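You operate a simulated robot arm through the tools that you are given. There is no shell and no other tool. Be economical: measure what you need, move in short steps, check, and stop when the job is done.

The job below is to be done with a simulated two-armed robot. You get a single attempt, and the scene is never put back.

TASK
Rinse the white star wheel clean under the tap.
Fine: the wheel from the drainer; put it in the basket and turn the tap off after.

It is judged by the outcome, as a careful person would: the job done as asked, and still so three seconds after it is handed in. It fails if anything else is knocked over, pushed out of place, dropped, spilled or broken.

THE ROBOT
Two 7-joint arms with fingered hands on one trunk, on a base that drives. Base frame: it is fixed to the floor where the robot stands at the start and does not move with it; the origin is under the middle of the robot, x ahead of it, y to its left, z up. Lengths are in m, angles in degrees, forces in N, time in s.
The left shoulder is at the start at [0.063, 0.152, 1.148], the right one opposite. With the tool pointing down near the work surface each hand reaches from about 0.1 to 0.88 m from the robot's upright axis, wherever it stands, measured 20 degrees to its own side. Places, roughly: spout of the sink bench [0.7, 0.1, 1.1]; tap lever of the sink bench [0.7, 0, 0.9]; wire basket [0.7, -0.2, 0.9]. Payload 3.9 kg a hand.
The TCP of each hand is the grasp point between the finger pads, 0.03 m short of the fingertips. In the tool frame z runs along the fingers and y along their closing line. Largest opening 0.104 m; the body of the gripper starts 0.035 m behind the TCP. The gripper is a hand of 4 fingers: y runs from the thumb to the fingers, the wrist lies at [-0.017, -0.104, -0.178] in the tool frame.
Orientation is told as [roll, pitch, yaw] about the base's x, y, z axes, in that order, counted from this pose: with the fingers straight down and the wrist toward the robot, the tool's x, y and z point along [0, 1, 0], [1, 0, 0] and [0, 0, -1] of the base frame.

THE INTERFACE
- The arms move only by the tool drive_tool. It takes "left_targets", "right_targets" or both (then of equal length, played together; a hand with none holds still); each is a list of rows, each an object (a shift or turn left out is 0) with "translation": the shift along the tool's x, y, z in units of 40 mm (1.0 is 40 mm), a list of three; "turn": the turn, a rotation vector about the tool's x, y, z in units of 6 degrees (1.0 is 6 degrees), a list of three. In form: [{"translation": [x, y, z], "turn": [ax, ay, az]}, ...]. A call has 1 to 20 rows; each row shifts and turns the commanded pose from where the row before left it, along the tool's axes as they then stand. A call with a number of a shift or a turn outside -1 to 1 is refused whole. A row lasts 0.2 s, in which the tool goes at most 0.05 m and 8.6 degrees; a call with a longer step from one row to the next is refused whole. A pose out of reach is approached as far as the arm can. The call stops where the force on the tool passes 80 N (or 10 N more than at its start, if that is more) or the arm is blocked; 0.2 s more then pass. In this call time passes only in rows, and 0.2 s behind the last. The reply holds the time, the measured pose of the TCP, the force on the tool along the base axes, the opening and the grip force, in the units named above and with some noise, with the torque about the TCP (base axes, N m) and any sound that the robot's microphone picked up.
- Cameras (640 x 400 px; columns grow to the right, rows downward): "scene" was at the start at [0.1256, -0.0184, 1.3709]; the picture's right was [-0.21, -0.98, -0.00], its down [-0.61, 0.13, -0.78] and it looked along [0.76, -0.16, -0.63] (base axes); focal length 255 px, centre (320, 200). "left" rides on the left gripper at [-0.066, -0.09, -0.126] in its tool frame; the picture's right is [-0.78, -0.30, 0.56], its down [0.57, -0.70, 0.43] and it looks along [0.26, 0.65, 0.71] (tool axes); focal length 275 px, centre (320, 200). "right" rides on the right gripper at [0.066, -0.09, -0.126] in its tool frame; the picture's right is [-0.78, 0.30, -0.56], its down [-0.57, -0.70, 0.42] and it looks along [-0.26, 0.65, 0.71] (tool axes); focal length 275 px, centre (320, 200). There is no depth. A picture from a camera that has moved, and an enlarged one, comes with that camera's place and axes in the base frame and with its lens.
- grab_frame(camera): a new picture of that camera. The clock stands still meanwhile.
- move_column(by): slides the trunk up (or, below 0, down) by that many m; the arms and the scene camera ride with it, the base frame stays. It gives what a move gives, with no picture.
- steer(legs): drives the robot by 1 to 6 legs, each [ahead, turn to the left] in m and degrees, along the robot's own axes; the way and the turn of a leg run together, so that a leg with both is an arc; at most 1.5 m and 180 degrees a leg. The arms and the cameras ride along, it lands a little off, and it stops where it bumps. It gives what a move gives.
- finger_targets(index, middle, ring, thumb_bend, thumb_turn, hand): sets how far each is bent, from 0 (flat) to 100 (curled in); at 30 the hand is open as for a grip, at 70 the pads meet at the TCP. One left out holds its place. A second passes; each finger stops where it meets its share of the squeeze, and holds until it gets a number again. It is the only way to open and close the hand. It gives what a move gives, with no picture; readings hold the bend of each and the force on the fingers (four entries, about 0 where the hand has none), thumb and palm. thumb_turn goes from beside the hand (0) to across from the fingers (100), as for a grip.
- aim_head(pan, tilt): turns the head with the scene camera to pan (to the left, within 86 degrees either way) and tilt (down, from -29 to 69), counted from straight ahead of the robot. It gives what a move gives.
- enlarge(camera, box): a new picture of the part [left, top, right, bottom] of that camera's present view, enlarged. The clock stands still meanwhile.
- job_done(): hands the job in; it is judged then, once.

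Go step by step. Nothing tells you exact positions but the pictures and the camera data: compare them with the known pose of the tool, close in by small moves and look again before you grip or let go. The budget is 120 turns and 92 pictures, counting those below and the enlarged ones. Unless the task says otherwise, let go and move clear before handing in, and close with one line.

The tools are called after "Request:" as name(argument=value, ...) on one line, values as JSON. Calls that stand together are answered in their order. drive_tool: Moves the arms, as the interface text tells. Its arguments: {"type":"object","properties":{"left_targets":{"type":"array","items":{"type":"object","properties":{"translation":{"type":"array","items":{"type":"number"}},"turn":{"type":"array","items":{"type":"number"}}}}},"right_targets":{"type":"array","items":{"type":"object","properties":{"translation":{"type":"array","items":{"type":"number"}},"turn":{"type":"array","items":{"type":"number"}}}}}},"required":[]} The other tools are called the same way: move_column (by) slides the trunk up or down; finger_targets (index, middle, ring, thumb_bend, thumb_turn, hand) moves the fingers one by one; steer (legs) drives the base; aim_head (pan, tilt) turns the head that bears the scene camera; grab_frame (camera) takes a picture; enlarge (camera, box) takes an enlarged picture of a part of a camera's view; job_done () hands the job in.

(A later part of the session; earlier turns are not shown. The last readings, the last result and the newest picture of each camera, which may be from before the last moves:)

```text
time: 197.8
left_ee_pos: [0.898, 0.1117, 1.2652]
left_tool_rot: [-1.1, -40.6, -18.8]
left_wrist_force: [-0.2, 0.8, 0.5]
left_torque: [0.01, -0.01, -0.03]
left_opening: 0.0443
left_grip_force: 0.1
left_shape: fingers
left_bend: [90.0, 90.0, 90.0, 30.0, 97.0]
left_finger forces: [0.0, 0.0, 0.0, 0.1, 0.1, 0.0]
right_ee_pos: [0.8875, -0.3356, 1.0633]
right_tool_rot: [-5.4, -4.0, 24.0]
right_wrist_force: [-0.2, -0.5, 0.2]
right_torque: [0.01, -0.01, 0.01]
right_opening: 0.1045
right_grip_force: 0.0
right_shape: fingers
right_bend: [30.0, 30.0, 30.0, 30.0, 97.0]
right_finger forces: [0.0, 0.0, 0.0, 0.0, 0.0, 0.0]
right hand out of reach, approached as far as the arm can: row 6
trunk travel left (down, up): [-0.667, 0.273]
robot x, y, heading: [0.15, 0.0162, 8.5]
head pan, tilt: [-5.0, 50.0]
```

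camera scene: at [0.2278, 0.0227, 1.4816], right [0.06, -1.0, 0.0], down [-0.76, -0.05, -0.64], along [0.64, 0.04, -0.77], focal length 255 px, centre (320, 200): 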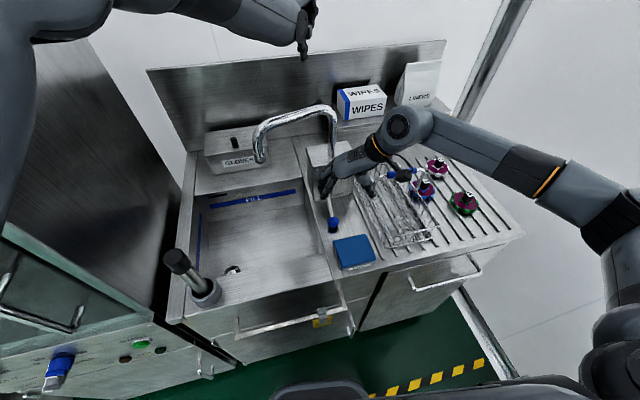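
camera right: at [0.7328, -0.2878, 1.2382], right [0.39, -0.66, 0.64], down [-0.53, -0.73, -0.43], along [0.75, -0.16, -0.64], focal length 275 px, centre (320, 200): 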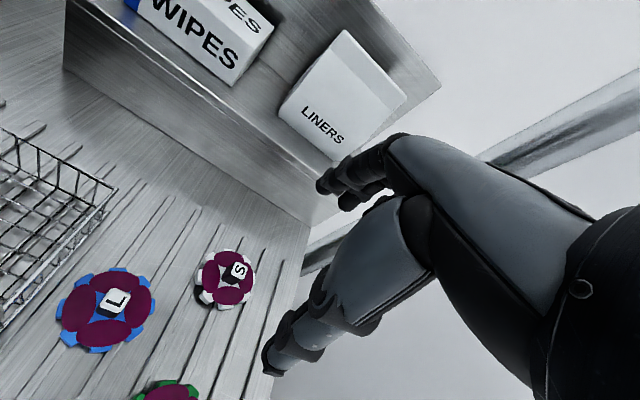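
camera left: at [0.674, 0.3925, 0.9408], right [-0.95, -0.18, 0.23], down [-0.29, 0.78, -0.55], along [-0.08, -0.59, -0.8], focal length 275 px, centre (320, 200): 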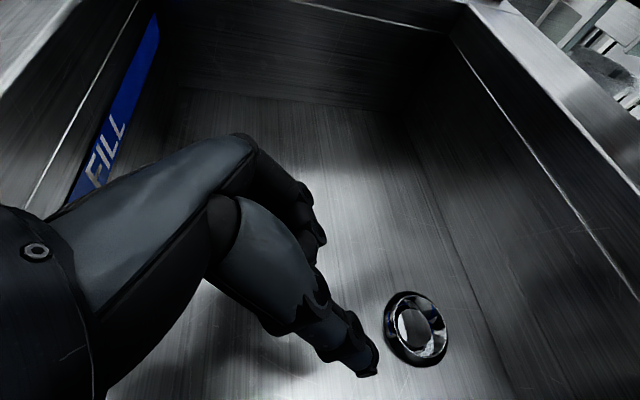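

Request:
drive_tool(right_targets=[{"translation": [0.005, 0.008, 0.3]}, {"translation": [0.005, 0.008, 0.34]}, {"translation": [0.005, 0.008, 0.34]}, {"translation": [0.005, 0.008, 0.34]}, {"translation": [0.005, 0.008, 0.34]}, {"translation": [0.005, 0.008, 0.34]}, {"translation": [0.005, 0.008, 0.34]}, {"translation": [0.005, 0.008, 0.34]}, {"translation": [0.005, 0.008, 0.34]}, {"translation": [0.005, 0.008, 0.34]}, {"translation": [0.005, 0.008, 0.3]}])

Request:
enlarge(camera="right", box=[120, 150, 420, 400])

```text
time: 200.2
left_ee_pos: [0.8986, 0.1117, 1.2652]
left_tool_rot: [-1.1, -40.7, -18.8]
left_wrist_force: [-0.1, -0.3, -0.2]
left_torque: [0.01, 0.01, -0.02]
left_opening: 0.0447
left_grip_force: 0.0
left_shape: fingers
left_bend: [90.0, 90.0, 90.0, 30.0, 97.0]
left_finger forces: [0.0, 0.0, 0.0, 0.1, 0.0, 0.1]
right_ee_pos: [0.835, -0.335, 0.954]
right_tool_rot: [-5.6, -4.1, 23.9]
right_wrist_force: [-0.6, -0.2, 0.3]
right_torque: [-0.01, 0.01, -0.01]
right_opening: 0.1047
right_grip_force: 0.1
right_shape: fingers
right_bend: [30.0, 30.0, 30.0, 30.0, 97.0]
right_finger forces: [0.1, 0.1, 0.0, 0.0, 0.0, 0.1]
right hand out of reach, approached as far as the arm can: row 1, 2, 3, 4, 5, 6, 7, 8, 9, 10, 11
trunk travel left (down, up): [-0.667, 0.273]
robot x, y, heading: [0.1492, 0.0138, 8.9]
head pan, tilt: [-5.0, 50.0]
```

```text
1.60 times, centred on (270, 275) of right
camera zoom: at [0.7136, -0.3041, 1.0672], right [0.52, -0.56, 0.65], down [-0.37, -0.83, -0.42], along [0.77, -0.02, -0.64], focal length 440 px, centre (400, 80)
```

zoom: 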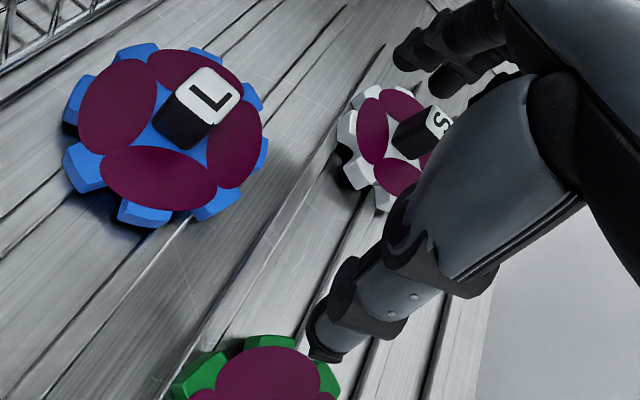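

That descent ran short of reach and the thumb came near the green wheel, so I'll lift straight away and move the base 4 cm closer.

Request:
drive_tool(right_targets=[{"translation": [0, 0, -0.4]}, {"translation": [0, 0, -0.5]}, {"translation": [0, 0, -0.5]}, {"translation": [0, 0, -0.5]}])

Request:
steer(legs=[[0.05, 0]])

```text
time: 201.2
left_ee_pos: [0.8957, 0.1116, 1.2645]
left_tool_rot: [-1.0, -40.8, -18.7]
left_wrist_force: [-0.2, -0.1, 0.4]
left_torque: [0.0, 0.03, -0.02]
left_opening: 0.0446
left_grip_force: 0.0
left_shape: fingers
left_bend: [90.0, 90.0, 90.0, 30.0, 97.0]
left_finger forces: [0.0, 0.0, 0.0, 0.0, 0.0, 0.1]
right_ee_pos: [0.8263, -0.3306, 1.0305]
right_tool_rot: [-5.5, -4.1, 23.9]
right_wrist_force: [0.0, -0.3, 0.3]
right_torque: [0.02, -0.03, -0.01]
right_opening: 0.1046
right_grip_force: 0.0
right_shape: fingers
right_bend: [30.0, 30.0, 30.0, 30.0, 97.0]
right_finger forces: [0.0, 0.1, 0.1, 0.0, 0.1, 0.0]
trunk travel left (down, up): [-0.667, 0.273]
robot x, y, heading: [0.1483, 0.0174, 8.8]
head pan, tilt: [-5.0, 50.0]
```

```text
time: 202.1
left_ee_pos: [0.9334, 0.1152, 1.2745]
left_tool_rot: [-0.6, -41.4, -19.1]
left_wrist_force: [-0.6, -0.5, 0.7]
left_torque: [0.05, 0.04, 0.02]
left_opening: 0.0445
left_grip_force: 0.1
left_shape: fingers
left_bend: [90.0, 90.0, 90.0, 30.0, 97.0]
left_finger forces: [0.0, 0.0, 0.0, 0.0, 0.0, 0.0]
right_ee_pos: [0.8668, -0.3261, 1.0374]
right_tool_rot: [-5.5, -4.7, 23.8]
right_wrist_force: [0.1, -0.1, 0.3]
right_torque: [0.04, -0.01, 0.01]
right_opening: 0.1047
right_grip_force: 0.1
right_shape: fingers
right_bend: [30.0, 30.0, 30.0, 30.0, 97.0]
right_finger forces: [0.0, 0.0, 0.0, 0.0, 0.1, 0.0]
trunk travel left (down, up): [-0.667, 0.273]
robot x, y, heading: [0.197, 0.0213, 8.5]
head pan, tilt: [-5.0, 50.0]
```

Request:
drive_tool(right_targets=[{"translation": [-0.23, 0.22, 0.1]}, {"translation": [-0.23, 0.22, 0.1]}, {"translation": [-0.23, 0.22, 0.1]}, {"translation": [0.03, -0.02, 0.3]}])

```text
time: 203.1
left_ee_pos: [0.9438, 0.1168, 1.2679]
left_tool_rot: [-0.8, -41.0, -18.9]
left_wrist_force: [-0.6, -0.8, -0.1]
left_torque: [-0.01, -0.01, -0.04]
left_opening: 0.0447
left_grip_force: 0.0
left_shape: fingers
left_bend: [90.0, 90.0, 90.0, 30.0, 97.0]
left_finger forces: [0.1, 0.0, 0.1, 0.1, 0.0, 0.0]
right_ee_pos: [0.9119, -0.3397, 1.0123]
right_tool_rot: [-5.3, -4.3, 23.8]
right_wrist_force: [0.6, -0.1, 0.7]
right_torque: [0.01, 0.05, 0.0]
right_opening: 0.1045
right_grip_force: 0.2
right_shape: fingers
right_bend: [30.0, 30.0, 30.0, 30.0, 97.0]
right_finger forces: [0.0, 0.1, 0.0, 0.1, 0.0, 0.0]
trunk travel left (down, up): [-0.667, 0.273]
robot x, y, heading: [0.2022, 0.0243, 8.7]
head pan, tilt: [-5.0, 50.0]
```

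Request:
drive_tool(right_targets=[{"translation": [0.035, -0.043, 0.3]}, {"translation": [0.035, -0.043, 0.305]}, {"translation": [0.035, -0.043, 0.305]}, {"translation": [0.035, -0.043, 0.305]}, {"translation": [0.035, -0.043, 0.305]}, {"translation": [0.035, -0.043, 0.305]}, {"translation": [0.035, -0.043, 0.305]}, {"translation": [0.035, -0.043, 0.305]}])

Request:
finger_targets(hand="right", index=66, middle=66, ring=66, thumb_bend=68)

```text
time: 204.9
left_ee_pos: [0.9416, 0.1167, 1.2703]
left_tool_rot: [-0.9, -41.1, -18.9]
left_wrist_force: [-0.4, 0.8, 0.9]
left_torque: [-0.02, 0.03, 0.03]
left_opening: 0.0442
left_grip_force: 0.0
left_shape: fingers
left_bend: [90.0, 90.0, 90.0, 30.0, 97.0]
left_finger forces: [0.0, 0.0, 0.0, 0.0, 0.0, 0.1]
right_ee_pos: [0.8693, -0.3365, 0.9382]
right_tool_rot: [-5.4, -4.4, 23.9]
right_wrist_force: [-0.3, 1.0, -0.5]
right_torque: [-0.01, -0.01, 0.02]
right_opening: 0.1045
right_grip_force: 0.0
right_shape: fingers
right_bend: [30.0, 30.0, 30.0, 30.0, 97.0]
right_finger forces: [0.1, 0.0, 0.1, 0.0, 0.0, 0.0]
right hand out of reach, approached as far as the arm can: row 3, 4, 5, 6, 7, 8
trunk travel left (down, up): [-0.667, 0.273]
robot x, y, heading: [0.2004, 0.0249, 8.5]
head pan, tilt: [-5.0, 50.0]
```

```text
time: 205.9
left_ee_pos: [0.9405, 0.1176, 1.2707]
left_tool_rot: [-0.8, -41.1, -18.8]
left_wrist_force: [-0.1, -0.1, -0.3]
left_torque: [0.01, 0.02, 0.0]
left_opening: 0.0445
left_grip_force: 0.0
left_shape: fingers
left_bend: [90.0, 90.0, 90.0, 30.0, 97.0]
left_finger forces: [0.1, 0.0, 0.0, 0.0, 0.0, 0.0]
right_ee_pos: [0.8712, -0.3355, 0.9379]
right_tool_rot: [-5.4, -4.4, 23.7]
right_wrist_force: [0.0, -1.3, 0.5]
right_torque: [0.0, 0.03, 0.01]
right_opening: 0.0112
right_grip_force: 0.0
right_shape: fingers
right_bend: [66.0, 66.0, 66.0, 68.0, 100.0]
right_finger forces: [0.0, 0.0, 0.0, 0.1, 0.0, 0.1]
trunk travel left (down, up): [-0.667, 0.273]
robot x, y, heading: [0.1991, 0.0215, 8.6]
head pan, tilt: [-5.0, 50.0]
```

The hand stopped short behind the stem again and closed on air. The limit is in lowering, so I'll lift, open, raise the left hand and lower the trunk instead.

Request:
drive_tool(right_targets=[{"translation": [0, 0, -0.4]}, {"translation": [0, 0, -0.4]}, {"translation": [0, 0, -0.4]}, {"translation": [0, 0, -0.4]}, {"translation": [0, 0, -0.4]}, {"translation": [0, 0, -0.4]}, {"translation": [0, 0, -0.4]}, {"translation": [0, 0, -0.4]}], left_targets=[{"translation": [-0.06, 0.11, -0.4]}, {"translation": [-0.06, 0.11, -0.4]}, {"translation": [-0.06, 0.11, -0.4]}, {"translation": [-0.06, 0.11, -0.4]}, {"translation": [-0.06, 0.11, -0.4]}, {"translation": [-0.06, 0.11, -0.4]}, {"translation": [-0.06, 0.11, -0.4]}, {"translation": [-0.06, 0.11, -0.4]}])

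Request:
finger_targets(hand="right", index=30, middle=30, ring=30, thumb_bend=30)

```text
time: 207.7
left_ee_pos: [0.8805, 0.1212, 1.3919]
left_tool_rot: [-0.9, -41.1, -19.6]
left_wrist_force: [0.1, -0.4, 0.0]
left_torque: [-0.01, 0.02, -0.01]
left_opening: 0.0444
left_grip_force: 0.0
left_shape: fingers
left_bend: [90.0, 90.0, 90.0, 30.0, 97.0]
left_finger forces: [0.0, 0.0, 0.0, 0.1, 0.1, 0.0]
right_ee_pos: [0.8558, -0.3294, 1.066]
right_tool_rot: [-5.4, -4.4, 23.8]
right_wrist_force: [-0.4, 0.1, -0.5]
right_torque: [-0.02, 0.0, 0.0]
right_opening: 0.0108
right_grip_force: 0.2
right_shape: fingers
right_bend: [66.0, 66.0, 66.0, 68.0, 100.0]
right_finger forces: [0.1, 0.0, 0.0, 0.0, 0.0, 0.0]
trunk travel left (down, up): [-0.667, 0.273]
robot x, y, heading: [0.2, 0.0265, 8.8]
head pan, tilt: [-5.0, 50.0]
```

```text
time: 208.7
left_ee_pos: [0.8835, 0.1211, 1.3904]
left_tool_rot: [-0.9, -40.9, -19.5]
left_wrist_force: [-0.2, 0.5, 0.1]
left_torque: [-0.02, 0.01, -0.02]
left_opening: 0.0445
left_grip_force: 0.1
left_shape: fingers
left_bend: [90.0, 90.0, 90.0, 30.0, 97.0]
left_finger forces: [0.1, 0.0, 0.0, 0.0, 0.0, 0.1]
right_ee_pos: [0.8559, -0.3288, 1.0645]
right_tool_rot: [-5.4, -4.4, 23.8]
right_wrist_force: [-0.3, 0.1, -0.1]
right_torque: [0.03, 0.01, 0.02]
right_opening: 0.104
right_grip_force: 0.0
right_shape: fingers
right_bend: [30.0, 30.0, 30.0, 30.0, 97.0]
right_finger forces: [0.0, 0.0, 0.0, 0.0, 0.1, 0.0]
trunk travel left (down, up): [-0.667, 0.273]
robot x, y, heading: [0.1997, 0.0258, 8.8]
head pan, tilt: [-5.0, 50.0]
```

The left hand rose cleanly. Now I'll place the right hand right over the stem at this height and let the trunk lower it straight down.

Request:
drive_tool(right_targets=[{"translation": [-0.19, 0.25, 0.04]}, {"translation": [-0.19, 0.25, 0.04]}, {"translation": [-0.19, 0.25, 0.04]}, {"translation": [-0.19, 0.25, 0.04]}])

Request:
move_column(by=-0.08)

Request:
enlarge(camera="right", box=[120, 150, 420, 400])

```text
time: 209.7
left_ee_pos: [0.8838, 0.1198, 1.3907]
left_tool_rot: [-1.0, -40.9, -19.4]
left_wrist_force: [0.2, 0.1, -0.1]
left_torque: [0.03, 0.0, 0.01]
left_opening: 0.045
left_grip_force: 0.0
left_shape: fingers
left_bend: [90.0, 90.0, 90.0, 30.0, 97.0]
left_finger forces: [0.1, 0.0, 0.0, 0.0, 0.1, 0.0]
right_ee_pos: [0.906, -0.342, 1.0632]
right_tool_rot: [-5.3, -4.3, 23.8]
right_wrist_force: [0.6, -0.2, -0.6]
right_torque: [-0.02, 0.01, -0.02]
right_opening: 0.1042
right_grip_force: 0.0
right_shape: fingers
right_bend: [30.0, 30.0, 30.0, 30.0, 97.0]
right_finger forces: [0.0, 0.0, 0.0, 0.0, 0.1, 0.0]
trunk travel left (down, up): [-0.667, 0.273]
robot x, y, heading: [0.1987, 0.0199, 8.5]
head pan, tilt: [-5.0, 50.0]
```

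```text
time: 210.8
left_ee_pos: [0.882, 0.1212, 1.3113]
left_tool_rot: [-1.0, -41.0, -19.4]
left_wrist_force: [0.4, -0.4, -0.2]
left_torque: [-0.01, -0.01, -0.01]
left_opening: 0.0446
left_grip_force: 0.1
left_shape: fingers
left_bend: [90.0, 90.0, 90.0, 30.0, 97.0]
left_finger forces: [0.0, 0.0, 0.0, 0.0, 0.0, 0.1]
right_ee_pos: [0.9049, -0.342, 0.9842]
right_tool_rot: [-5.4, -4.4, 23.8]
right_wrist_force: [-0.2, -0.3, -0.7]
right_torque: [-0.02, 0.0, -0.02]
right_opening: 0.1042
right_grip_force: 0.1
right_shape: fingers
right_bend: [30.0, 30.0, 30.0, 30.0, 97.0]
right_finger forces: [0.0, 0.0, 0.1, 0.1, 0.1, 0.0]
trunk travel left (down, up): [-0.587, 0.353]
robot x, y, heading: [0.2025, 0.0206, 8.6]
head pan, tilt: [-5.0, 50.0]
```

```text
1.60 times, centred on (270, 275) of right
camera zoom: at [0.784, -0.3107, 1.0963], right [0.52, -0.56, 0.65], down [-0.37, -0.83, -0.42], along [0.77, -0.02, -0.63], focal length 440 px, centre (400, 80)
```

zoom: 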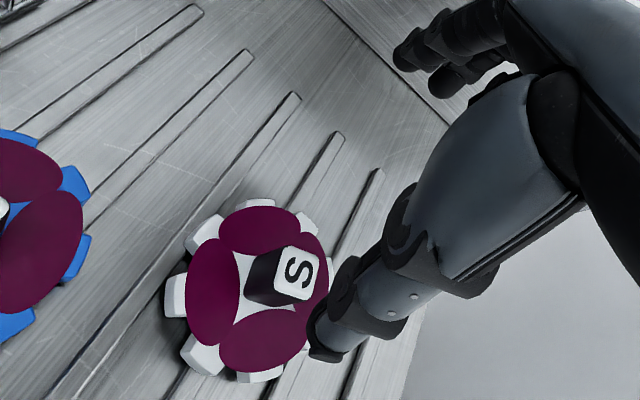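

The earlier closing nudged the stem a little toward the thumb: it is now at about (0.874, -0.358), still on the drainer. I'll recentre on it, lower with the trunk and close.

Request:
drive_tool(right_targets=[{"translation": [-0.02, -0.29, -0.02]}, {"translation": [-0.02, -0.29, -0.02]}, {"translation": [-0.02, -0.29, -0.02]}])

Request:
move_column(by=-0.072)

Request:
finger_targets(hand="right", index=66, middle=66, ring=66, thumb_bend=68)

```text
time: 211.6
left_ee_pos: [0.8815, 0.121, 1.3126]
left_tool_rot: [-1.0, -41.0, -19.5]
left_wrist_force: [-0.9, 0.4, 0.4]
left_torque: [0.0, -0.01, -0.05]
left_opening: 0.0447
left_grip_force: 0.1
left_shape: fingers
left_bend: [90.0, 90.0, 90.0, 30.0, 97.0]
left_finger forces: [0.1, 0.0, 0.1, 0.0, 0.1, 0.0]
right_ee_pos: [0.8735, -0.3587, 0.984]
right_tool_rot: [-5.5, -4.5, 23.9]
right_wrist_force: [0.2, -0.3, 0.3]
right_torque: [0.02, 0.0, 0.01]
right_opening: 0.104
right_grip_force: 0.0
right_shape: fingers
right_bend: [30.0, 30.0, 30.0, 30.0, 97.0]
right_finger forces: [0.1, 0.1, 0.0, 0.0, 0.0, 0.0]
trunk travel left (down, up): [-0.587, 0.353]
robot x, y, heading: [0.1979, 0.0236, 8.8]
head pan, tilt: [-5.0, 50.0]
```

```text
time: 212.7
left_ee_pos: [0.8829, 0.121, 1.239]
left_tool_rot: [-1.1, -41.0, -19.4]
left_wrist_force: [-0.1, 0.0, 0.6]
left_torque: [0.02, 0.0, 0.0]
left_opening: 0.0445
left_grip_force: 0.1
left_shape: fingers
left_bend: [90.0, 90.0, 90.0, 30.0, 97.0]
left_finger forces: [0.0, 0.0, 0.1, 0.0, 0.0, 0.0]
right_ee_pos: [0.8745, -0.358, 0.912]
right_tool_rot: [-5.4, -4.3, 23.8]
right_wrist_force: [0.1, -0.1, -0.1]
right_torque: [0.02, -0.02, -0.01]
right_opening: 0.1041
right_grip_force: 0.0
right_shape: fingers
right_bend: [30.0, 30.0, 30.0, 30.0, 97.0]
right_finger forces: [0.0, 0.1, 0.0, 0.0, 0.0, 0.1]
trunk travel left (down, up): [-0.515, 0.425]
robot x, y, heading: [0.2009, 0.0244, 8.7]
head pan, tilt: [-5.0, 50.0]
```

```text
time: 213.7
left_ee_pos: [0.8838, 0.1213, 1.2389]
left_tool_rot: [-1.0, -41.0, -19.4]
left_wrist_force: [0.1, 0.3, -0.6]
left_torque: [-0.03, -0.02, 0.01]
left_opening: 0.0442
left_grip_force: 0.0
left_shape: fingers
left_bend: [90.0, 90.0, 90.0, 30.0, 97.0]
left_finger forces: [0.0, 0.0, 0.1, 0.1, 0.0, 0.1]
right_ee_pos: [0.8739, -0.3571, 0.9129]
right_tool_rot: [-5.4, -4.5, 23.8]
right_wrist_force: [1.2, 0.5, 3.6]
right_torque: [0.0, 0.09, -0.03]
right_opening: 0.0349
right_grip_force: 12.3
right_shape: fingers
right_bend: [60.0, 60.0, 66.0, 57.0, 100.0]
right_finger forces: [7.0, 6.2, 0.0, 0.1, 11.0, 0.0]
trunk travel left (down, up): [-0.515, 0.425]
robot x, y, heading: [0.1993, 0.0231, 8.7]
head pan, tilt: [-5.0, 50.0]
```

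I have the stem between index/middle and thumb. I'll firm the grip and lift with the trunk.

Request:
finger_targets(hand="right", index=72, middle=72, thumb_bend=72)

Request:
move_column(by=0.22)

Request:
drive_tool(right_targets=[{"translation": [0, -0.25, 0]}, {"translation": [0, -0.4, 0]}, {"translation": [0, -0.4, 0]}, {"translation": [0, -0.4, 0]}, {"translation": [0, -0.4, 0]}, {"translation": [0, -0.4, 0]}, {"translation": [0.1, -0.4, 0]}, {"translation": [0.2, -0.4, 0]}, {"translation": [0.3, -0.4, 0]}, {"translation": [0.4, -0.4, 0]}, {"translation": [0.4, -0.4, 0]}, {"translation": [0.4, -0.4, 0]}])

```text
time: 214.7
left_ee_pos: [0.8824, 0.1213, 1.2392]
left_tool_rot: [-1.0, -40.9, -19.4]
left_wrist_force: [-0.5, 0.8, 0.6]
left_torque: [0.01, 0.0, 0.0]
left_opening: 0.0444
left_grip_force: 0.1
left_shape: fingers
left_bend: [90.0, 90.0, 90.0, 30.0, 97.0]
left_finger forces: [0.0, 0.1, 0.0, 0.1, 0.1, 0.0]
right_ee_pos: [0.8747, -0.3568, 0.9122]
right_tool_rot: [-5.4, -4.4, 23.7]
right_wrist_force: [1.0, 2.0, 4.1]
right_torque: [0.1, 0.1, -0.02]
right_opening: 0.0336
right_grip_force: 20.8
right_shape: fingers
right_bend: [60.0, 64.0, 66.0, 56.0, 100.0]
right_finger forces: [16.8, 8.2, 0.1, 0.0, 16.6, 0.0]
trunk travel left (down, up): [-0.515, 0.425]
robot x, y, heading: [0.1966, 0.0241, 8.7]
head pan, tilt: [-5.0, 50.0]
```

```text
time: 217.1
left_ee_pos: [0.8834, 0.1198, 1.4592]
left_tool_rot: [-1.0, -40.9, -19.4]
left_wrist_force: [-0.7, -0.3, -1.1]
left_torque: [-0.02, -0.01, -0.01]
left_opening: 0.0447
left_grip_force: 0.1
left_shape: fingers
left_bend: [90.0, 90.0, 90.0, 30.0, 97.0]
left_finger forces: [0.1, 0.1, 0.1, 0.1, 0.0, 0.0]
right_ee_pos: [0.8749, -0.3577, 1.1323]
right_tool_rot: [-5.4, -4.4, 23.7]
right_wrist_force: [-0.8, 0.1, -0.1]
right_torque: [-0.02, -0.02, 0.02]
right_opening: 0.0165
right_grip_force: 9.3
right_shape: fingers
right_bend: [71.0, 71.0, 66.0, 64.0, 100.0]
right_finger forces: [6.9, 2.5, 0.0, 0.0, 8.9, 0.0]
trunk travel left (down, up): [-0.735, 0.205]
robot x, y, heading: [0.2014, 0.0283, 8.5]
head pan, tilt: [-5.0, 50.0]
```

```text
time: 219.7
left_ee_pos: [0.8818, 0.1217, 1.4599]
left_tool_rot: [-1.0, -41.0, -19.5]
left_wrist_force: [0.0, -0.1, 0.3]
left_torque: [-0.03, 0.0, 0.03]
left_opening: 0.0447
left_grip_force: 0.0
left_shape: fingers
left_bend: [90.0, 90.0, 90.0, 30.0, 97.0]
left_finger forces: [0.1, 0.1, 0.0, 0.1, 0.1, 0.1]
right_ee_pos: [0.6759, -0.3661, 1.1117]
right_tool_rot: [-5.4, -4.5, 23.8]
right_wrist_force: [-0.1, -0.3, -0.7]
right_torque: [0.0, -0.01, 0.0]
right_opening: 0.0163
right_grip_force: 8.6
right_shape: fingers
right_bend: [71.0, 71.0, 66.0, 64.0, 100.0]
right_finger forces: [6.7, 2.4, 0.1, 0.1, 8.3, 0.1]
trunk travel left (down, up): [-0.735, 0.205]
robot x, y, heading: [0.1979, 0.029, 8.5]
head pan, tilt: [-5.0, 50.0]
```

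Request:
enlarge(camera="scene", box=[300, 60, 620, 320])

```text
1.54 times, centred on (460, 190) of scene
camera zoom: at [0.3255, 0.0377, 1.4896], right [0.06, -1.0, 0.0], down [-0.76, -0.05, -0.64], along [0.64, 0.04, -0.77], focal length 392 px, centre (105, 215)
```

zoom: 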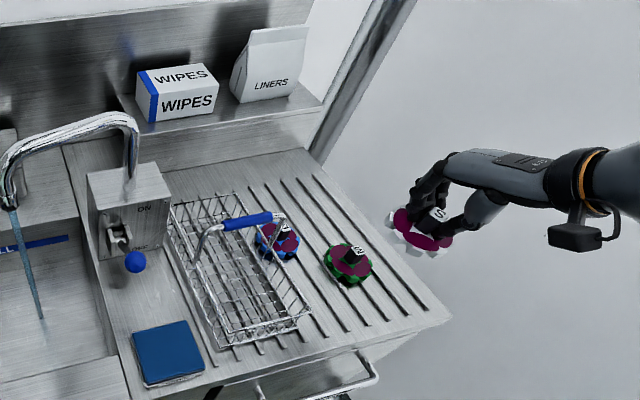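

The white wheel hangs securely in the right hand and the water is running. I'll carry it round in front of the tap box to the sink.

Request:
drive_tool(right_targets=[{"translation": [0.25, 0, -0.1]}, {"translation": [0.45, 0, -0.1]}, {"translation": [0.45, 0, -0.1]}, {"translation": [0.45, 0, -0.1]}, {"translation": [0.45, 0, -0.1]}, {"translation": [0.45, 0, -0.1]}, {"translation": [0.45, 0, -0.1]}, {"translation": [0.45, 0, -0.1]}, {"translation": [0.45, 0, -0.1]}, {"translation": [0.45, 0, -0.1]}, {"translation": [0.45, 0, -0.1]}, {"translation": [0.45, 0, -0.1]}, {"translation": [0.45, 0, -0.1]}, {"translation": [0.45, 0, -0.1]}, {"translation": [0.45, 0, -0.1]}, {"translation": [0.45, 0, -0.1]}])

Request:
drive_tool(right_targets=[{"translation": [0.25, 0.1, 0]}, {"translation": [0.43, 0.16, 0.05]}, {"translation": [0.43, 0.16, 0.05]}, {"translation": [0.43, 0.16, 0.05]}, {"translation": [0.43, 0.16, 0.1]}, {"translation": [0.43, 0.16, 0.1]}, {"translation": [0.43, 0.16, 0.1]}, {"translation": [0.43, 0.16, 0.1]}, {"translation": [0.43, 0.16, 0.1]}, {"translation": [0.43, 0.16, 0.1]}, {"translation": [0.43, 0.16, 0.15]}, {"translation": [0.43, 0.16, 0.15]}, {"translation": [0.43, 0.16, 0.15]}, {"translation": [0.43, 0.16, 0.15]}, {"translation": [0.43, 0.16, 0.15]}, {"translation": [0.43, 0.16, 0.15]}])

```text
time: 223.1
left_ee_pos: [0.8822, 0.1209, 1.4581]
left_tool_rot: [-1.1, -41.0, -19.4]
left_wrist_force: [-0.5, -0.1, 0.4]
left_torque: [-0.02, 0.01, 0.03]
left_opening: 0.0444
left_grip_force: 0.1
left_shape: fingers
left_bend: [90.0, 90.0, 90.0, 30.0, 97.0]
left_finger forces: [0.0, 0.0, 0.0, 0.0, 0.0, 0.1]
right_ee_pos: [0.6222, -0.2048, 1.1385]
right_tool_rot: [-4.7, -4.6, 24.5]
right_wrist_force: [0.4, 0.3, -0.2]
right_torque: [-0.04, 0.02, 0.04]
right_opening: 0.0163
right_grip_force: 8.3
right_shape: fingers
right_bend: [71.0, 71.0, 66.0, 64.0, 100.0]
right_finger forces: [6.8, 2.3, 0.0, 0.0, 8.0, 0.1]
right hand out of reach, approached as far as the arm can: row 9, 10, 11, 12, 13, 14, 15, 16
trunk travel left (down, up): [-0.735, 0.205]
robot x, y, heading: [0.1988, 0.0241, 8.6]
head pan, tilt: [-5.0, 50.0]
```

```text
time: 226.5
left_ee_pos: [0.8824, 0.1213, 1.4589]
left_tool_rot: [-1.0, -41.0, -19.4]
left_wrist_force: [0.3, -0.5, -0.2]
left_torque: [-0.03, -0.01, 0.0]
left_opening: 0.0447
left_grip_force: 0.0
left_shape: fingers
left_bend: [90.0, 90.0, 90.0, 30.0, 97.0]
left_finger forces: [0.0, 0.1, 0.0, 0.2, 0.0, 0.1]
right_ee_pos: [0.6158, -0.2077, 1.0865]
right_tool_rot: [-4.6, -4.6, 24.4]
right_wrist_force: [0.0, -0.5, -0.5]
right_torque: [0.01, -0.04, 0.0]
right_opening: 0.0168
right_grip_force: 8.5
right_shape: fingers
right_bend: [71.0, 71.0, 66.0, 64.0, 100.0]
right_finger forces: [6.7, 2.3, 0.1, 0.0, 8.2, 0.0]
right hand out of reach, approached as far as the arm can: row 1, 2, 3, 4, 5, 6, 7, 8, 9, 10, 11, 12, 13, 14, 15, 16
trunk travel left (down, up): [-0.735, 0.205]
robot x, y, heading: [0.2017, 0.0238, 8.5]
head pan, tilt: [-5.0, 50.0]
```

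The wrist needs the palm-left angle to reach over here, as with the lever. I'll lift a bit and turn the hand, then move to the sink.

Request:
drive_tool(right_targets=[{"translation": [0, -0.2, -0.5]}, {"translation": [0, -0.2, -0.5], "turn": [0, 0, -0.5]}, {"translation": [0, 0, -0.4], "turn": [0, 0, -1]}, {"turn": [0, 0, -1]}, {"turn": [0, 0, -1]}, {"turn": [0, 0, -1]}, {"turn": [0, 0, -1]}, {"turn": [0, 0, -1]}, {"turn": [0, 0, -1]}, {"turn": [0, 0, -1]}, {"turn": [0, 0, -1]}, {"turn": [0, 0, -1]}])

Request:
drive_tool(right_targets=[{"translation": [0.1, 0.3, 0]}, {"translation": [0.15, 0.47, 0]}, {"translation": [0.15, 0.47, 0]}, {"translation": [0.15, 0.47, 0]}, {"translation": [0.1, 0.47, 0]}, {"translation": [0.1, 0.47, 0]}, {"translation": [0, 0.47, 0]}, {"translation": [0, 0.47, 0]}, {"translation": [0, 0.47, 0]}, {"translation": [0, 0.47, 0]}, {"translation": [0, 0.47, 0]}, {"translation": [0, 0.47, 0]}, {"translation": [0, 0.47, 0]}, {"translation": [0, 0.47, 0]}, {"translation": [0, 0.47, 0]}, {"translation": [0, 0.47, 0]}, {"translation": [0, 0.47, 0]}, {"translation": [0, 0.47, 0]}])

```text
time: 229.1
left_ee_pos: [0.8842, 0.1214, 1.458]
left_tool_rot: [-1.0, -40.8, -19.3]
left_wrist_force: [0.2, -0.1, 0.3]
left_torque: [0.04, -0.01, -0.02]
left_opening: 0.0448
left_grip_force: 0.0
left_shape: fingers
left_bend: [90.0, 90.0, 90.0, 30.0, 97.0]
left_finger forces: [0.1, 0.1, 0.1, 0.0, 0.0, 0.0]
right_ee_pos: [0.612, -0.2172, 1.1381]
right_tool_rot: [-6.3, 2.7, 86.6]
right_wrist_force: [-0.2, -0.1, -1.3]
right_torque: [0.03, -0.03, 0.02]
right_opening: 0.0163
right_grip_force: 8.3
right_shape: fingers
right_bend: [71.0, 71.0, 66.0, 64.0, 100.0]
right_finger forces: [6.8, 2.3, 0.1, 0.1, 8.0, 0.0]
right hand out of reach, approached as far as the arm can: row 1, 2
trunk travel left (down, up): [-0.735, 0.205]
robot x, y, heading: [0.1988, 0.0236, 8.5]
head pan, tilt: [-5.0, 50.0]
```

```text
time: 232.9
left_ee_pos: [0.8831, 0.1207, 1.4596]
left_tool_rot: [-1.0, -40.9, -19.4]
left_wrist_force: [-0.2, 0.2, -0.4]
left_torque: [-0.03, -0.04, -0.02]
left_opening: 0.0449
left_grip_force: 0.0
left_shape: fingers
left_bend: [90.0, 90.0, 90.0, 30.0, 97.0]
left_finger forces: [0.0, 0.0, 0.0, 0.1, 0.0, 0.0]
right_ee_pos: [0.5992, 0.069, 1.1216]
right_tool_rot: [-6.4, 2.8, 86.4]
right_wrist_force: [0.6, 0.3, -0.7]
right_torque: [0.04, -0.02, 0.03]
right_opening: 0.0161
right_grip_force: 8.4
right_shape: fingers
right_bend: [71.0, 72.0, 66.0, 64.0, 100.0]
right_finger forces: [6.6, 2.1, 0.0, 0.1, 7.9, 0.0]
right hand out of reach, approached as far as the arm can: row 16, 17, 18
trunk travel left (down, up): [-0.735, 0.205]
robot x, y, heading: [0.1985, 0.0227, 8.7]
head pan, tilt: [-5.0, 50.0]
```

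The hand would fit poorly under the arch in this pose. I'll tilt it so the fingers point forward-left, with the wheel's face angled up toward the stream and the wrist behind.

Request:
drive_tool(right_targets=[{"turn": [-0.8, 0, 0]}, {"turn": [-1, 0, 0]}, {"turn": [-1, 0, 0]}, {"turn": [-1, 0, 0]}, {"turn": [-1, 0, 0]}, {"turn": [-1, 0, 0]}, {"turn": [-1, 0, 0]}, {"turn": [-0.7, 0, 0]}, {"turn": [0, -0.71, 0.71]}, {"turn": [0, -0.71, 0.71]}, {"turn": [0, -0.71, 0.71]}, {"turn": [0, -0.71, 0.71]}, {"turn": [0, -0.71, 0.71]}, {"turn": [0, -0.71, 0.71]}])

```text
time: 235.9
left_ee_pos: [0.8824, 0.1216, 1.4579]
left_tool_rot: [-1.1, -40.9, -19.4]
left_wrist_force: [-0.4, 0.3, 0.2]
left_torque: [0.01, 0.03, 0.0]
left_opening: 0.0445
left_grip_force: 0.0
left_shape: fingers
left_bend: [90.0, 90.0, 90.0, 30.0, 97.0]
left_finger forces: [0.1, 0.0, 0.0, 0.0, 0.0, 0.0]
right_ee_pos: [0.6399, 0.081, 1.1296]
right_tool_rot: [-12.2, -43.2, 59.7]
right_wrist_force: [0.3, 0.2, 0.4]
right_torque: [-0.03, 0.0, 0.01]
right_opening: 0.0161
right_grip_force: 7.9
right_shape: fingers
right_bend: [71.0, 72.0, 66.0, 64.0, 100.0]
right_finger forces: [5.9, 1.8, 0.1, 0.0, 7.4, 0.0]
right hand out of reach, approached as far as the arm can: row 4, 5, 11, 12, 13, 14
trunk travel left (down, up): [-0.735, 0.205]
robot x, y, heading: [0.1982, 0.0247, 8.6]
head pan, tilt: [-5.0, 50.0]
```

Request:
drive_tool(right_targets=[{"translation": [0.06, -0.28, 0.3]}, {"translation": [0.06, -0.28, 0.3]}, {"translation": [0.06, -0.28, 0.3]}, {"translation": [0.06, -0.28, 0.3]}, {"translation": [0.06, -0.28, 0.3]}, {"translation": [0.06, -0.28, 0.3]}, {"translation": [0.15, 0.06, 0.38]}, {"translation": [0.15, 0.06, 0.38]}, {"translation": [0.15, 0.06, 0.38]}, {"translation": [0.15, 0.06, 0.38]}, {"translation": [0.15, 0.06, 0.38]}, {"translation": [0.15, 0.06, 0.38]}])

Request:
enlarge(camera="scene", box=[150, 60, 390, 260])

```text
time: 238.5
left_ee_pos: [0.8822, 0.1205, 1.4603]
left_tool_rot: [-1.0, -40.8, -19.4]
left_wrist_force: [0.4, -0.6, 0.2]
left_torque: [0.0, -0.04, 0.01]
left_opening: 0.0448
left_grip_force: 0.2
left_shape: fingers
left_bend: [90.0, 90.0, 90.0, 30.0, 97.0]
left_finger forces: [0.1, 0.0, 0.1, 0.0, 0.0, 0.0]
right_ee_pos: [0.657, 0.0462, 1.0867]
right_tool_rot: [-12.2, -42.6, 59.3]
right_wrist_force: [0.1, -0.1, -1.0]
right_torque: [-0.01, -0.02, -0.01]
right_opening: 0.0162
right_grip_force: 7.4
right_shape: fingers
right_bend: [71.0, 72.0, 66.0, 64.0, 100.0]
right_finger forces: [5.8, 1.8, 0.1, 0.0, 7.3, 0.0]
right hand out of reach, approached as far as the arm can: row 2, 3, 4, 5, 6, 7, 8, 9, 10, 11, 12
trunk travel left (down, up): [-0.735, 0.205]
robot x, y, heading: [0.201, 0.0263, 8.5]
head pan, tilt: [-5.0, 50.0]
```

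```text
2.00 times, centred on (270, 160) of scene
camera zoom: at [0.3269, 0.0374, 1.4895], right [0.06, -1.0, 0.0], down [-0.76, -0.05, -0.64], along [0.64, 0.04, -0.77], focal length 509 px, centre (420, 280)
```

zoom: 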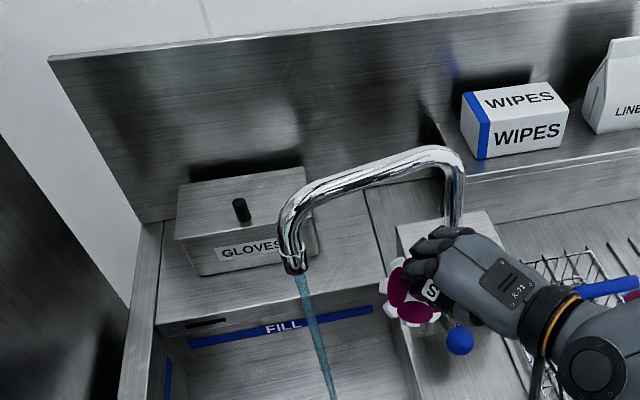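

The arm's limit stops it here, just right of the stream. I'll use the base instead: back off 5 cm, turn 13° left, lower the trunk, then come forward under the stream.

Request:
steer(legs=[[-0.05, 0], [0, 13]])

Request:
move_column(by=-0.1)

Request:
steer(legs=[[0.05, 0]])

```text
time: 240.2
left_ee_pos: [0.7935, 0.2634, 1.4597]
left_tool_rot: [-0.9, -41.0, -6.5]
left_wrist_force: [-0.2, 0.1, 0.3]
left_torque: [0.02, 0.02, 0.02]
left_opening: 0.0446
left_grip_force: 0.1
left_shape: fingers
left_bend: [90.0, 90.0, 90.0, 30.0, 97.0]
left_finger forces: [0.0, 0.1, 0.0, 0.0, 0.0, 0.1]
right_ee_pos: [0.591, 0.1408, 1.0881]
right_tool_rot: [-12.4, -42.6, 72.3]
right_wrist_force: [-0.2, -0.6, -0.9]
right_torque: [-0.01, -0.01, -0.02]
right_opening: 0.0159
right_grip_force: 7.2
right_shape: fingers
right_bend: [71.0, 72.0, 66.0, 64.0, 100.0]
right_finger forces: [5.8, 1.8, 0.0, 0.1, 7.3, 0.0]
trunk travel left (down, up): [-0.735, 0.205]
robot x, y, heading: [0.1495, 0.0145, 21.6]
head pan, tilt: [-5.0, 50.0]
```

```text
time: 241.5
left_ee_pos: [0.795, 0.265, 1.36]
left_tool_rot: [-1.1, -41.0, -6.5]
left_wrist_force: [-0.7, -0.2, 0.6]
left_torque: [-0.01, 0.01, 0.0]
left_opening: 0.0447
left_grip_force: 0.0
left_shape: fingers
left_bend: [90.0, 90.0, 90.0, 30.0, 97.0]
left_finger forces: [0.0, 0.1, 0.0, 0.0, 0.0, 0.0]
right_ee_pos: [0.5914, 0.1393, 0.9876]
right_tool_rot: [-12.2, -42.6, 72.3]
right_wrist_force: [-0.3, -0.1, -0.2]
right_torque: [-0.02, 0.01, -0.01]
right_opening: 0.0161
right_grip_force: 7.1
right_shape: fingers
right_bend: [71.0, 72.0, 66.0, 64.0, 100.0]
right_finger forces: [5.8, 1.7, 0.0, 0.0, 7.3, 0.0]
trunk travel left (down, up): [-0.635, 0.305]
robot x, y, heading: [0.1478, 0.0186, 21.7]
head pan, tilt: [-5.0, 50.0]
```

```text
time: 242.5
left_ee_pos: [0.8285, 0.2767, 1.3659]
left_tool_rot: [-0.6, -41.5, -6.8]
left_wrist_force: [-1.5, 0.7, 1.6]
left_torque: [0.03, 0.0, 0.07]
left_opening: 0.0447
left_grip_force: 0.1
left_shape: fingers
left_bend: [90.0, 90.0, 90.0, 30.0, 97.0]
left_finger forces: [0.0, 0.0, 0.1, 0.0, 0.1, 0.0]
right_ee_pos: [0.6294, 0.1546, 0.9921]
right_tool_rot: [-12.7, -43.0, 72.7]
right_wrist_force: [-1.2, -0.7, -1.0]
right_torque: [-0.01, 0.01, -0.03]
right_opening: 0.0161
right_grip_force: 7.5
right_shape: fingers
right_bend: [71.0, 72.0, 66.0, 64.0, 100.0]
right_finger forces: [5.8, 1.8, 0.0, 0.0, 7.3, 0.0]
trunk travel left (down, up): [-0.635, 0.305]
robot x, y, heading: [0.1971, 0.0373, 21.7]
head pan, tilt: [-5.0, 50.0]
```

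The wheel is now just short of the stream. I'll slide it forward under the water and sweep it slowly around, turning it as well.

Request:
drive_tool(right_targets=[{"translation": [-0.19, 0.09, 0]}, {"translation": [-0.19, 0.09, 0]}, {"translation": [-0.19, 0.09, 0]}, {"translation": [-0.19, 0.09, 0]}, {}, {"translation": [-0.15, 0, 0]}, {"translation": [-0.15, 0, 0]}, {"translation": [-0.15, 0, 0]}, {"translation": [-0.15, 0, 0]}, {}, {"translation": [0, 0.15, 0]}, {"translation": [0, 0.15, 0]}, {"translation": [0, 0.15, 0]}, {}, {"translation": [0.15, 0, 0]}, {"translation": [0.15, 0, 0]}, {"translation": [0.15, 0, 0]}, {"translation": [0.15, 0, 0]}, {}, {}])

```text
time: 246.7
left_ee_pos: [0.8406, 0.281, 1.3603]
left_tool_rot: [-1.0, -41.1, -6.7]
left_wrist_force: [-0.5, 0.4, 0.0]
left_torque: [-0.02, -0.01, 0.0]
left_opening: 0.0444
left_grip_force: 0.2
left_shape: fingers
left_bend: [90.0, 90.0, 90.0, 30.0, 97.0]
left_finger forces: [0.1, 0.0, 0.0, 0.1, 0.0, 0.0]
right_ee_pos: [0.6711, 0.1674, 1.0146]
right_tool_rot: [-12.2, -42.5, 72.2]
right_wrist_force: [-0.2, -0.4, -0.5]
right_torque: [-0.05, 0.01, 0.05]
right_opening: 0.0161
right_grip_force: 7.6
right_shape: fingers
right_bend: [71.0, 72.0, 66.0, 64.0, 100.0]
right_finger forces: [6.0, 1.8, 0.0, 0.0, 7.2, 0.0]
trunk travel left (down, up): [-0.635, 0.305]
robot x, y, heading: [0.1983, 0.0349, 21.6]
head pan, tilt: [-5.0, 50.0]
```

Request:
move_column(by=-0.05)

Request:
drive_tool(right_targets=[{"translation": [0, -0.35, 0]}, {"translation": [0, -0.35, 0]}, {}, {}, {"translation": [0.3, 0, 0]}, {"translation": [0.3, 0, 0]}, {}, {}, {"translation": [-0.3, 0, 0]}, {"translation": [-0.3, 0, 0]}, {"translation": [-0.3, 0, 0]}, {"translation": [-0.3, 0, 0]}, {}, {}, {"translation": [0.3, 0.35, 0]}, {"translation": [0.3, 0.35, 0]}, {"translation": [0, 0.35, 0]}, {"translation": [0, 0.35, 0]}, {}, {}])

Request:
drive_tool(right_targets=[{"translation": [0.3, 0, 0]}, {"translation": [0.3, 0, 0]}, {}, {}, {"translation": [-0.3, 0, 0]}, {"translation": [-0.3, 0, 0]}, {"translation": [-0.3, 0, 0]}, {"translation": [-0.3, 0, 0]}, {}, {}, {"translation": [0.3, -0.35, 0]}, {"translation": [0.3, -0.35, 0]}, {"turn": [0, 0, 0.8]}, {"turn": [0, 0, 0.8]}, {"turn": [0, 0, 0.8]}, {}, {"turn": [0, 0, -0.8]}, {"turn": [0, 0, -0.8]}, {"turn": [0, 0, -0.8]}, {"translation": [0, -0.35, 0]}])

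Request:
enlarge(camera="scene", box=[220, 100, 400, 260])

```text
time: 247.6
left_ee_pos: [0.8384, 0.2821, 1.3107]
left_tool_rot: [-0.8, -41.0, -6.6]
left_wrist_force: [-0.3, 0.0, -0.2]
left_torque: [0.0, 0.01, 0.05]
left_opening: 0.0445
left_grip_force: 0.0
left_shape: fingers
left_bend: [90.0, 90.0, 90.0, 30.0, 97.0]
left_finger forces: [0.0, 0.0, 0.0, 0.1, 0.0, 0.0]
right_ee_pos: [0.6715, 0.1669, 0.9629]
right_tool_rot: [-12.3, -42.6, 72.2]
right_wrist_force: [0.6, -0.4, -1.5]
right_torque: [-0.02, -0.02, -0.03]
right_opening: 0.0163
right_grip_force: 7.5
right_shape: fingers
right_bend: [71.0, 72.0, 66.0, 64.0, 100.0]
right_finger forces: [5.9, 1.8, 0.1, 0.1, 7.2, 0.1]
trunk travel left (down, up): [-0.585, 0.355]
robot x, y, heading: [0.1962, 0.0341, 21.5]
head pan, tilt: [-5.0, 50.0]
```

```text
time: 251.8
left_ee_pos: [0.842, 0.2843, 1.3089]
left_tool_rot: [-1.2, -41.0, -6.5]
left_wrist_force: [0.4, 0.0, -0.7]
left_torque: [-0.02, 0.01, -0.02]
left_opening: 0.0446
left_grip_force: 0.1
left_shape: fingers
left_bend: [90.0, 90.0, 90.0, 30.0, 97.0]
left_finger forces: [0.1, 0.0, 0.1, 0.0, 0.0, 0.0]
right_ee_pos: [0.6779, 0.1888, 0.9817]
right_tool_rot: [-12.3, -42.5, 72.2]
right_wrist_force: [-0.4, 0.7, 0.0]
right_torque: [-0.05, 0.0, 0.03]
right_opening: 0.016
right_grip_force: 7.5
right_shape: fingers
right_bend: [71.0, 72.0, 66.0, 64.0, 100.0]
right_finger forces: [5.8, 1.7, 0.1, 0.0, 7.1, 0.0]
trunk travel left (down, up): [-0.585, 0.355]
robot x, y, heading: [0.2, 0.0379, 21.6]
head pan, tilt: [-5.0, 50.0]
```

```text
time: 256.0
left_ee_pos: [0.8373, 0.2851, 1.3115]
left_tool_rot: [-1.1, -41.1, -6.4]
left_wrist_force: [0.0, -0.5, 0.9]
left_torque: [-0.02, 0.01, 0.02]
left_opening: 0.0446
left_grip_force: 0.1
left_shape: fingers
left_bend: [90.0, 90.0, 90.0, 30.0, 97.0]
left_finger forces: [0.1, 0.1, 0.0, 0.0, 0.0, 0.1]
right_ee_pos: [0.6654, 0.161, 0.957]
right_tool_rot: [-12.5, -42.4, 72.6]
right_wrist_force: [-6.3, 12.8, 2.2]
right_torque: [-0.85, -0.17, -1.29]
right_opening: 0.0159
right_grip_force: 7.8
right_shape: fingers
right_bend: [71.0, 72.0, 66.0, 64.0, 100.0]
right_finger forces: [5.9, 1.6, 0.1, 0.0, 7.0, 0.0]
trunk travel left (down, up): [-0.585, 0.355]
robot x, y, heading: [0.198, 0.0369, 21.7]
head pan, tilt: [-5.0, 50.0]
```

```text
2.50 times, centred on (310, 180) of scene
camera zoom: at [0.3156, 0.0807, 1.3397], right [0.29, -0.96, 0.0], down [-0.73, -0.22, -0.64], along [0.62, 0.18, -0.77], focal length 637 px, centre (345, 250)
```

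zoom: 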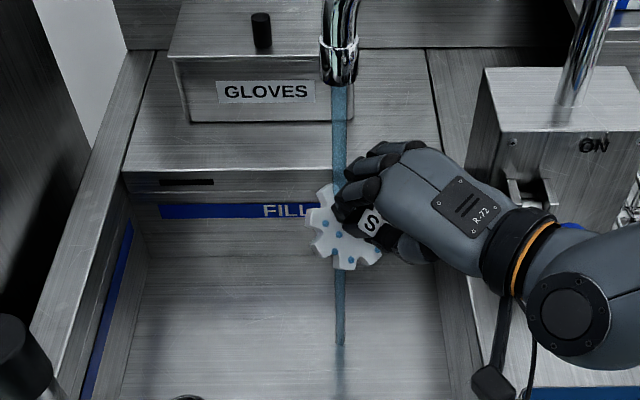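

The wheel is clean: white all over with only droplets left, though the wrist is lightly touching something on the right. I'll ease back to the left first, back the base off, and raise.

Request:
drive_tool(right_targets=[{"translation": [0.25, 0.03, -0.03]}, {"translation": [0.28, 0.03, -0.03]}, {"translation": [0.28, 0.03, -0.03]}])

Request:
steer(legs=[[-0.07, 0]])

Request:
move_column(by=0.17)

Request:
steer(legs=[[0, -13]])

```text
time: 256.8
left_ee_pos: [0.8405, 0.2808, 1.3091]
left_tool_rot: [-1.0, -41.0, -6.6]
left_wrist_force: [0.3, -0.2, 1.0]
left_torque: [0.0, 0.01, 0.01]
left_opening: 0.0447
left_grip_force: 0.1
left_shape: fingers
left_bend: [90.0, 90.0, 90.0, 30.0, 97.0]
left_finger forces: [0.0, 0.0, 0.1, 0.0, 0.1, 0.0]
right_ee_pos: [0.6397, 0.1719, 0.9542]
right_tool_rot: [-12.2, -42.6, 72.2]
right_wrist_force: [0.1, 0.6, -0.1]
right_torque: [-0.01, -0.01, -0.01]
right_opening: 0.0161
right_grip_force: 7.5
right_shape: fingers
right_bend: [71.0, 72.0, 66.0, 64.0, 100.0]
right_finger forces: [5.9, 1.6, 0.0, 0.0, 7.0, 0.0]
trunk travel left (down, up): [-0.585, 0.355]
robot x, y, heading: [0.1917, 0.0353, 21.5]
head pan, tilt: [-5.0, 50.0]
```

```text
time: 257.8
left_ee_pos: [0.7751, 0.2614, 1.3097]
left_tool_rot: [-1.3, -41.1, -6.5]
left_wrist_force: [-0.7, -0.2, 0.0]
left_torque: [0.0, -0.04, 0.0]
left_opening: 0.0444
left_grip_force: 0.2
left_shape: fingers
left_bend: [90.0, 90.0, 90.0, 30.0, 97.0]
left_finger forces: [0.0, 0.0, 0.0, 0.0, 0.0, 0.1]
right_ee_pos: [0.5736, 0.1492, 0.954]
right_tool_rot: [-12.0, -42.6, 72.3]
right_wrist_force: [-0.3, -0.3, -1.0]
right_torque: [0.02, -0.01, 0.0]
right_opening: 0.0158
right_grip_force: 7.2
right_shape: fingers
right_bend: [71.0, 72.0, 66.0, 64.0, 100.0]
right_finger forces: [5.9, 1.5, 0.0, 0.0, 6.9, 0.0]
trunk travel left (down, up): [-0.585, 0.355]
robot x, y, heading: [0.131, 0.0074, 21.5]
head pan, tilt: [-5.0, 50.0]
```

```text
time: 259.7
left_ee_pos: [0.7736, 0.259, 1.4804]
left_tool_rot: [-1.1, -41.0, -6.5]
left_wrist_force: [0.0, -0.6, 0.6]
left_torque: [0.0, -0.01, -0.05]
left_opening: 0.0448
left_grip_force: 0.0
left_shape: fingers
left_bend: [90.0, 90.0, 90.0, 30.0, 97.0]
left_finger forces: [0.1, 0.1, 0.0, 0.1, 0.0, 0.1]
right_ee_pos: [0.5716, 0.1478, 1.1246]
right_tool_rot: [-12.1, -42.6, 72.5]
right_wrist_force: [0.4, -1.5, -0.6]
right_torque: [0.02, 0.06, -0.01]
right_opening: 0.0161
right_grip_force: 7.5
right_shape: fingers
right_bend: [71.0, 72.0, 66.0, 64.0, 100.0]
right_finger forces: [6.0, 1.6, 0.0, 0.1, 7.0, 0.0]
trunk travel left (down, up): [-0.755, 0.185]
robot x, y, heading: [0.1329, 0.0082, 21.3]
head pan, tilt: [-5.0, 50.0]
```

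```text
time: 260.9
left_ee_pos: [0.8143, 0.1093, 1.4792]
left_tool_rot: [-1.1, -41.0, -19.2]
left_wrist_force: [0.1, 0.2, 0.1]
left_torque: [0.0, 0.04, -0.01]
left_opening: 0.0448
left_grip_force: 0.1
left_shape: fingers
left_bend: [90.0, 90.0, 90.0, 30.0, 97.0]
left_finger forces: [0.1, 0.1, 0.0, 0.0, 0.0, 0.0]
right_ee_pos: [0.5932, 0.0467, 1.1255]
right_tool_rot: [-12.1, -42.6, 59.4]
right_wrist_force: [0.4, 0.2, 0.1]
right_torque: [0.0, 0.0, 0.02]
right_opening: 0.0158
right_grip_force: 7.2
right_shape: fingers
right_bend: [71.0, 72.0, 66.0, 64.0, 100.0]
right_finger forces: [5.9, 1.6, 0.1, 0.2, 7.0, 0.0]
trunk travel left (down, up): [-0.755, 0.185]
robot x, y, heading: [0.1339, 0.0099, 8.6]
head pan, tilt: [-5.0, 50.0]
```

Request:
drive_tool(right_targets=[{"turn": [0.9, 0.25, 0]}, {"turn": [0.9, 0.25, 0]}, {"turn": [0.9, 0.25, 0]}, {"turn": [0.9, 0.25, 0]}, {"turn": [0.9, 0.25, 0]}, {"turn": [0.9, 0.25, 0]}, {"turn": [0.9, 0.25, 0]}, {"turn": [0.8, 0.25, 0]}])

Request:
drive_tool(right_targets=[{"translation": [-0.2, -0.2, 0]}, {"translation": [-0.35, -0.35, 0]}, {"translation": [-0.35, -0.35, 0]}, {"translation": [-0.35, -0.35, 0]}, {"translation": [-0.35, -0.35, 0]}, {"translation": [-0.35, -0.35, 0]}, {"translation": [-0.35, -0.35, 0]}, {"translation": [-0.35, -0.35, 0]}, {"translation": [-0.35, -0.35, 0]}, {"translation": [-0.35, -0.35, 0]}, {"translation": [-0.35, -0.35, 0]}, {"translation": [-0.35, -0.35, 0]}])

```text
time: 262.7
left_ee_pos: [0.8146, 0.109, 1.4809]
left_tool_rot: [-1.1, -41.0, -19.4]
left_wrist_force: [-0.4, 0.1, -0.6]
left_torque: [0.03, 0.0, 0.02]
left_opening: 0.0447
left_grip_force: 0.1
left_shape: fingers
left_bend: [90.0, 90.0, 90.0, 30.0, 97.0]
left_finger forces: [0.0, 0.0, 0.1, 0.0, 0.0, 0.0]
right_ee_pos: [0.6077, -0.1146, 1.1186]
right_tool_rot: [2.7, -0.8, 55.9]
right_wrist_force: [-0.9, 0.3, -1.5]
right_torque: [0.02, -0.01, -0.02]
right_opening: 0.0158
right_grip_force: 7.8
right_shape: fingers
right_bend: [71.0, 72.0, 66.0, 64.0, 100.0]
right_finger forces: [6.2, 1.6, 0.0, 0.1, 6.8, 0.0]
right hand out of reach, approached as far as the arm can: row 2, 3, 4, 5, 6, 7, 8
trunk travel left (down, up): [-0.755, 0.185]
robot x, y, heading: [0.1295, 0.0096, 8.6]
head pan, tilt: [-5.0, 50.0]
```

```text
time: 265.3
left_ee_pos: [0.8141, 0.1073, 1.4808]
left_tool_rot: [-1.0, -41.1, -19.5]
left_wrist_force: [-0.1, -0.2, 0.2]
left_torque: [0.0, 0.04, -0.02]
left_opening: 0.0444
left_grip_force: 0.1
left_shape: fingers
left_bend: [90.0, 90.0, 90.0, 30.0, 97.0]
left_finger forces: [0.1, 0.1, 0.0, 0.0, 0.0, 0.0]
right_ee_pos: [0.649, -0.3387, 1.1115]
right_tool_rot: [2.0, -0.3, 55.4]
right_wrist_force: [-0.4, -0.8, -1.7]
right_torque: [-0.01, 0.02, -0.02]
right_opening: 0.0161
right_grip_force: 7.9
right_shape: fingers
right_bend: [71.0, 72.0, 66.0, 64.0, 100.0]
right_finger forces: [6.2, 1.5, 0.1, 0.1, 6.9, 0.1]
trunk travel left (down, up): [-0.755, 0.185]
robot x, y, heading: [0.1322, 0.0118, 8.8]
head pan, tilt: [-5.0, 50.0]
```

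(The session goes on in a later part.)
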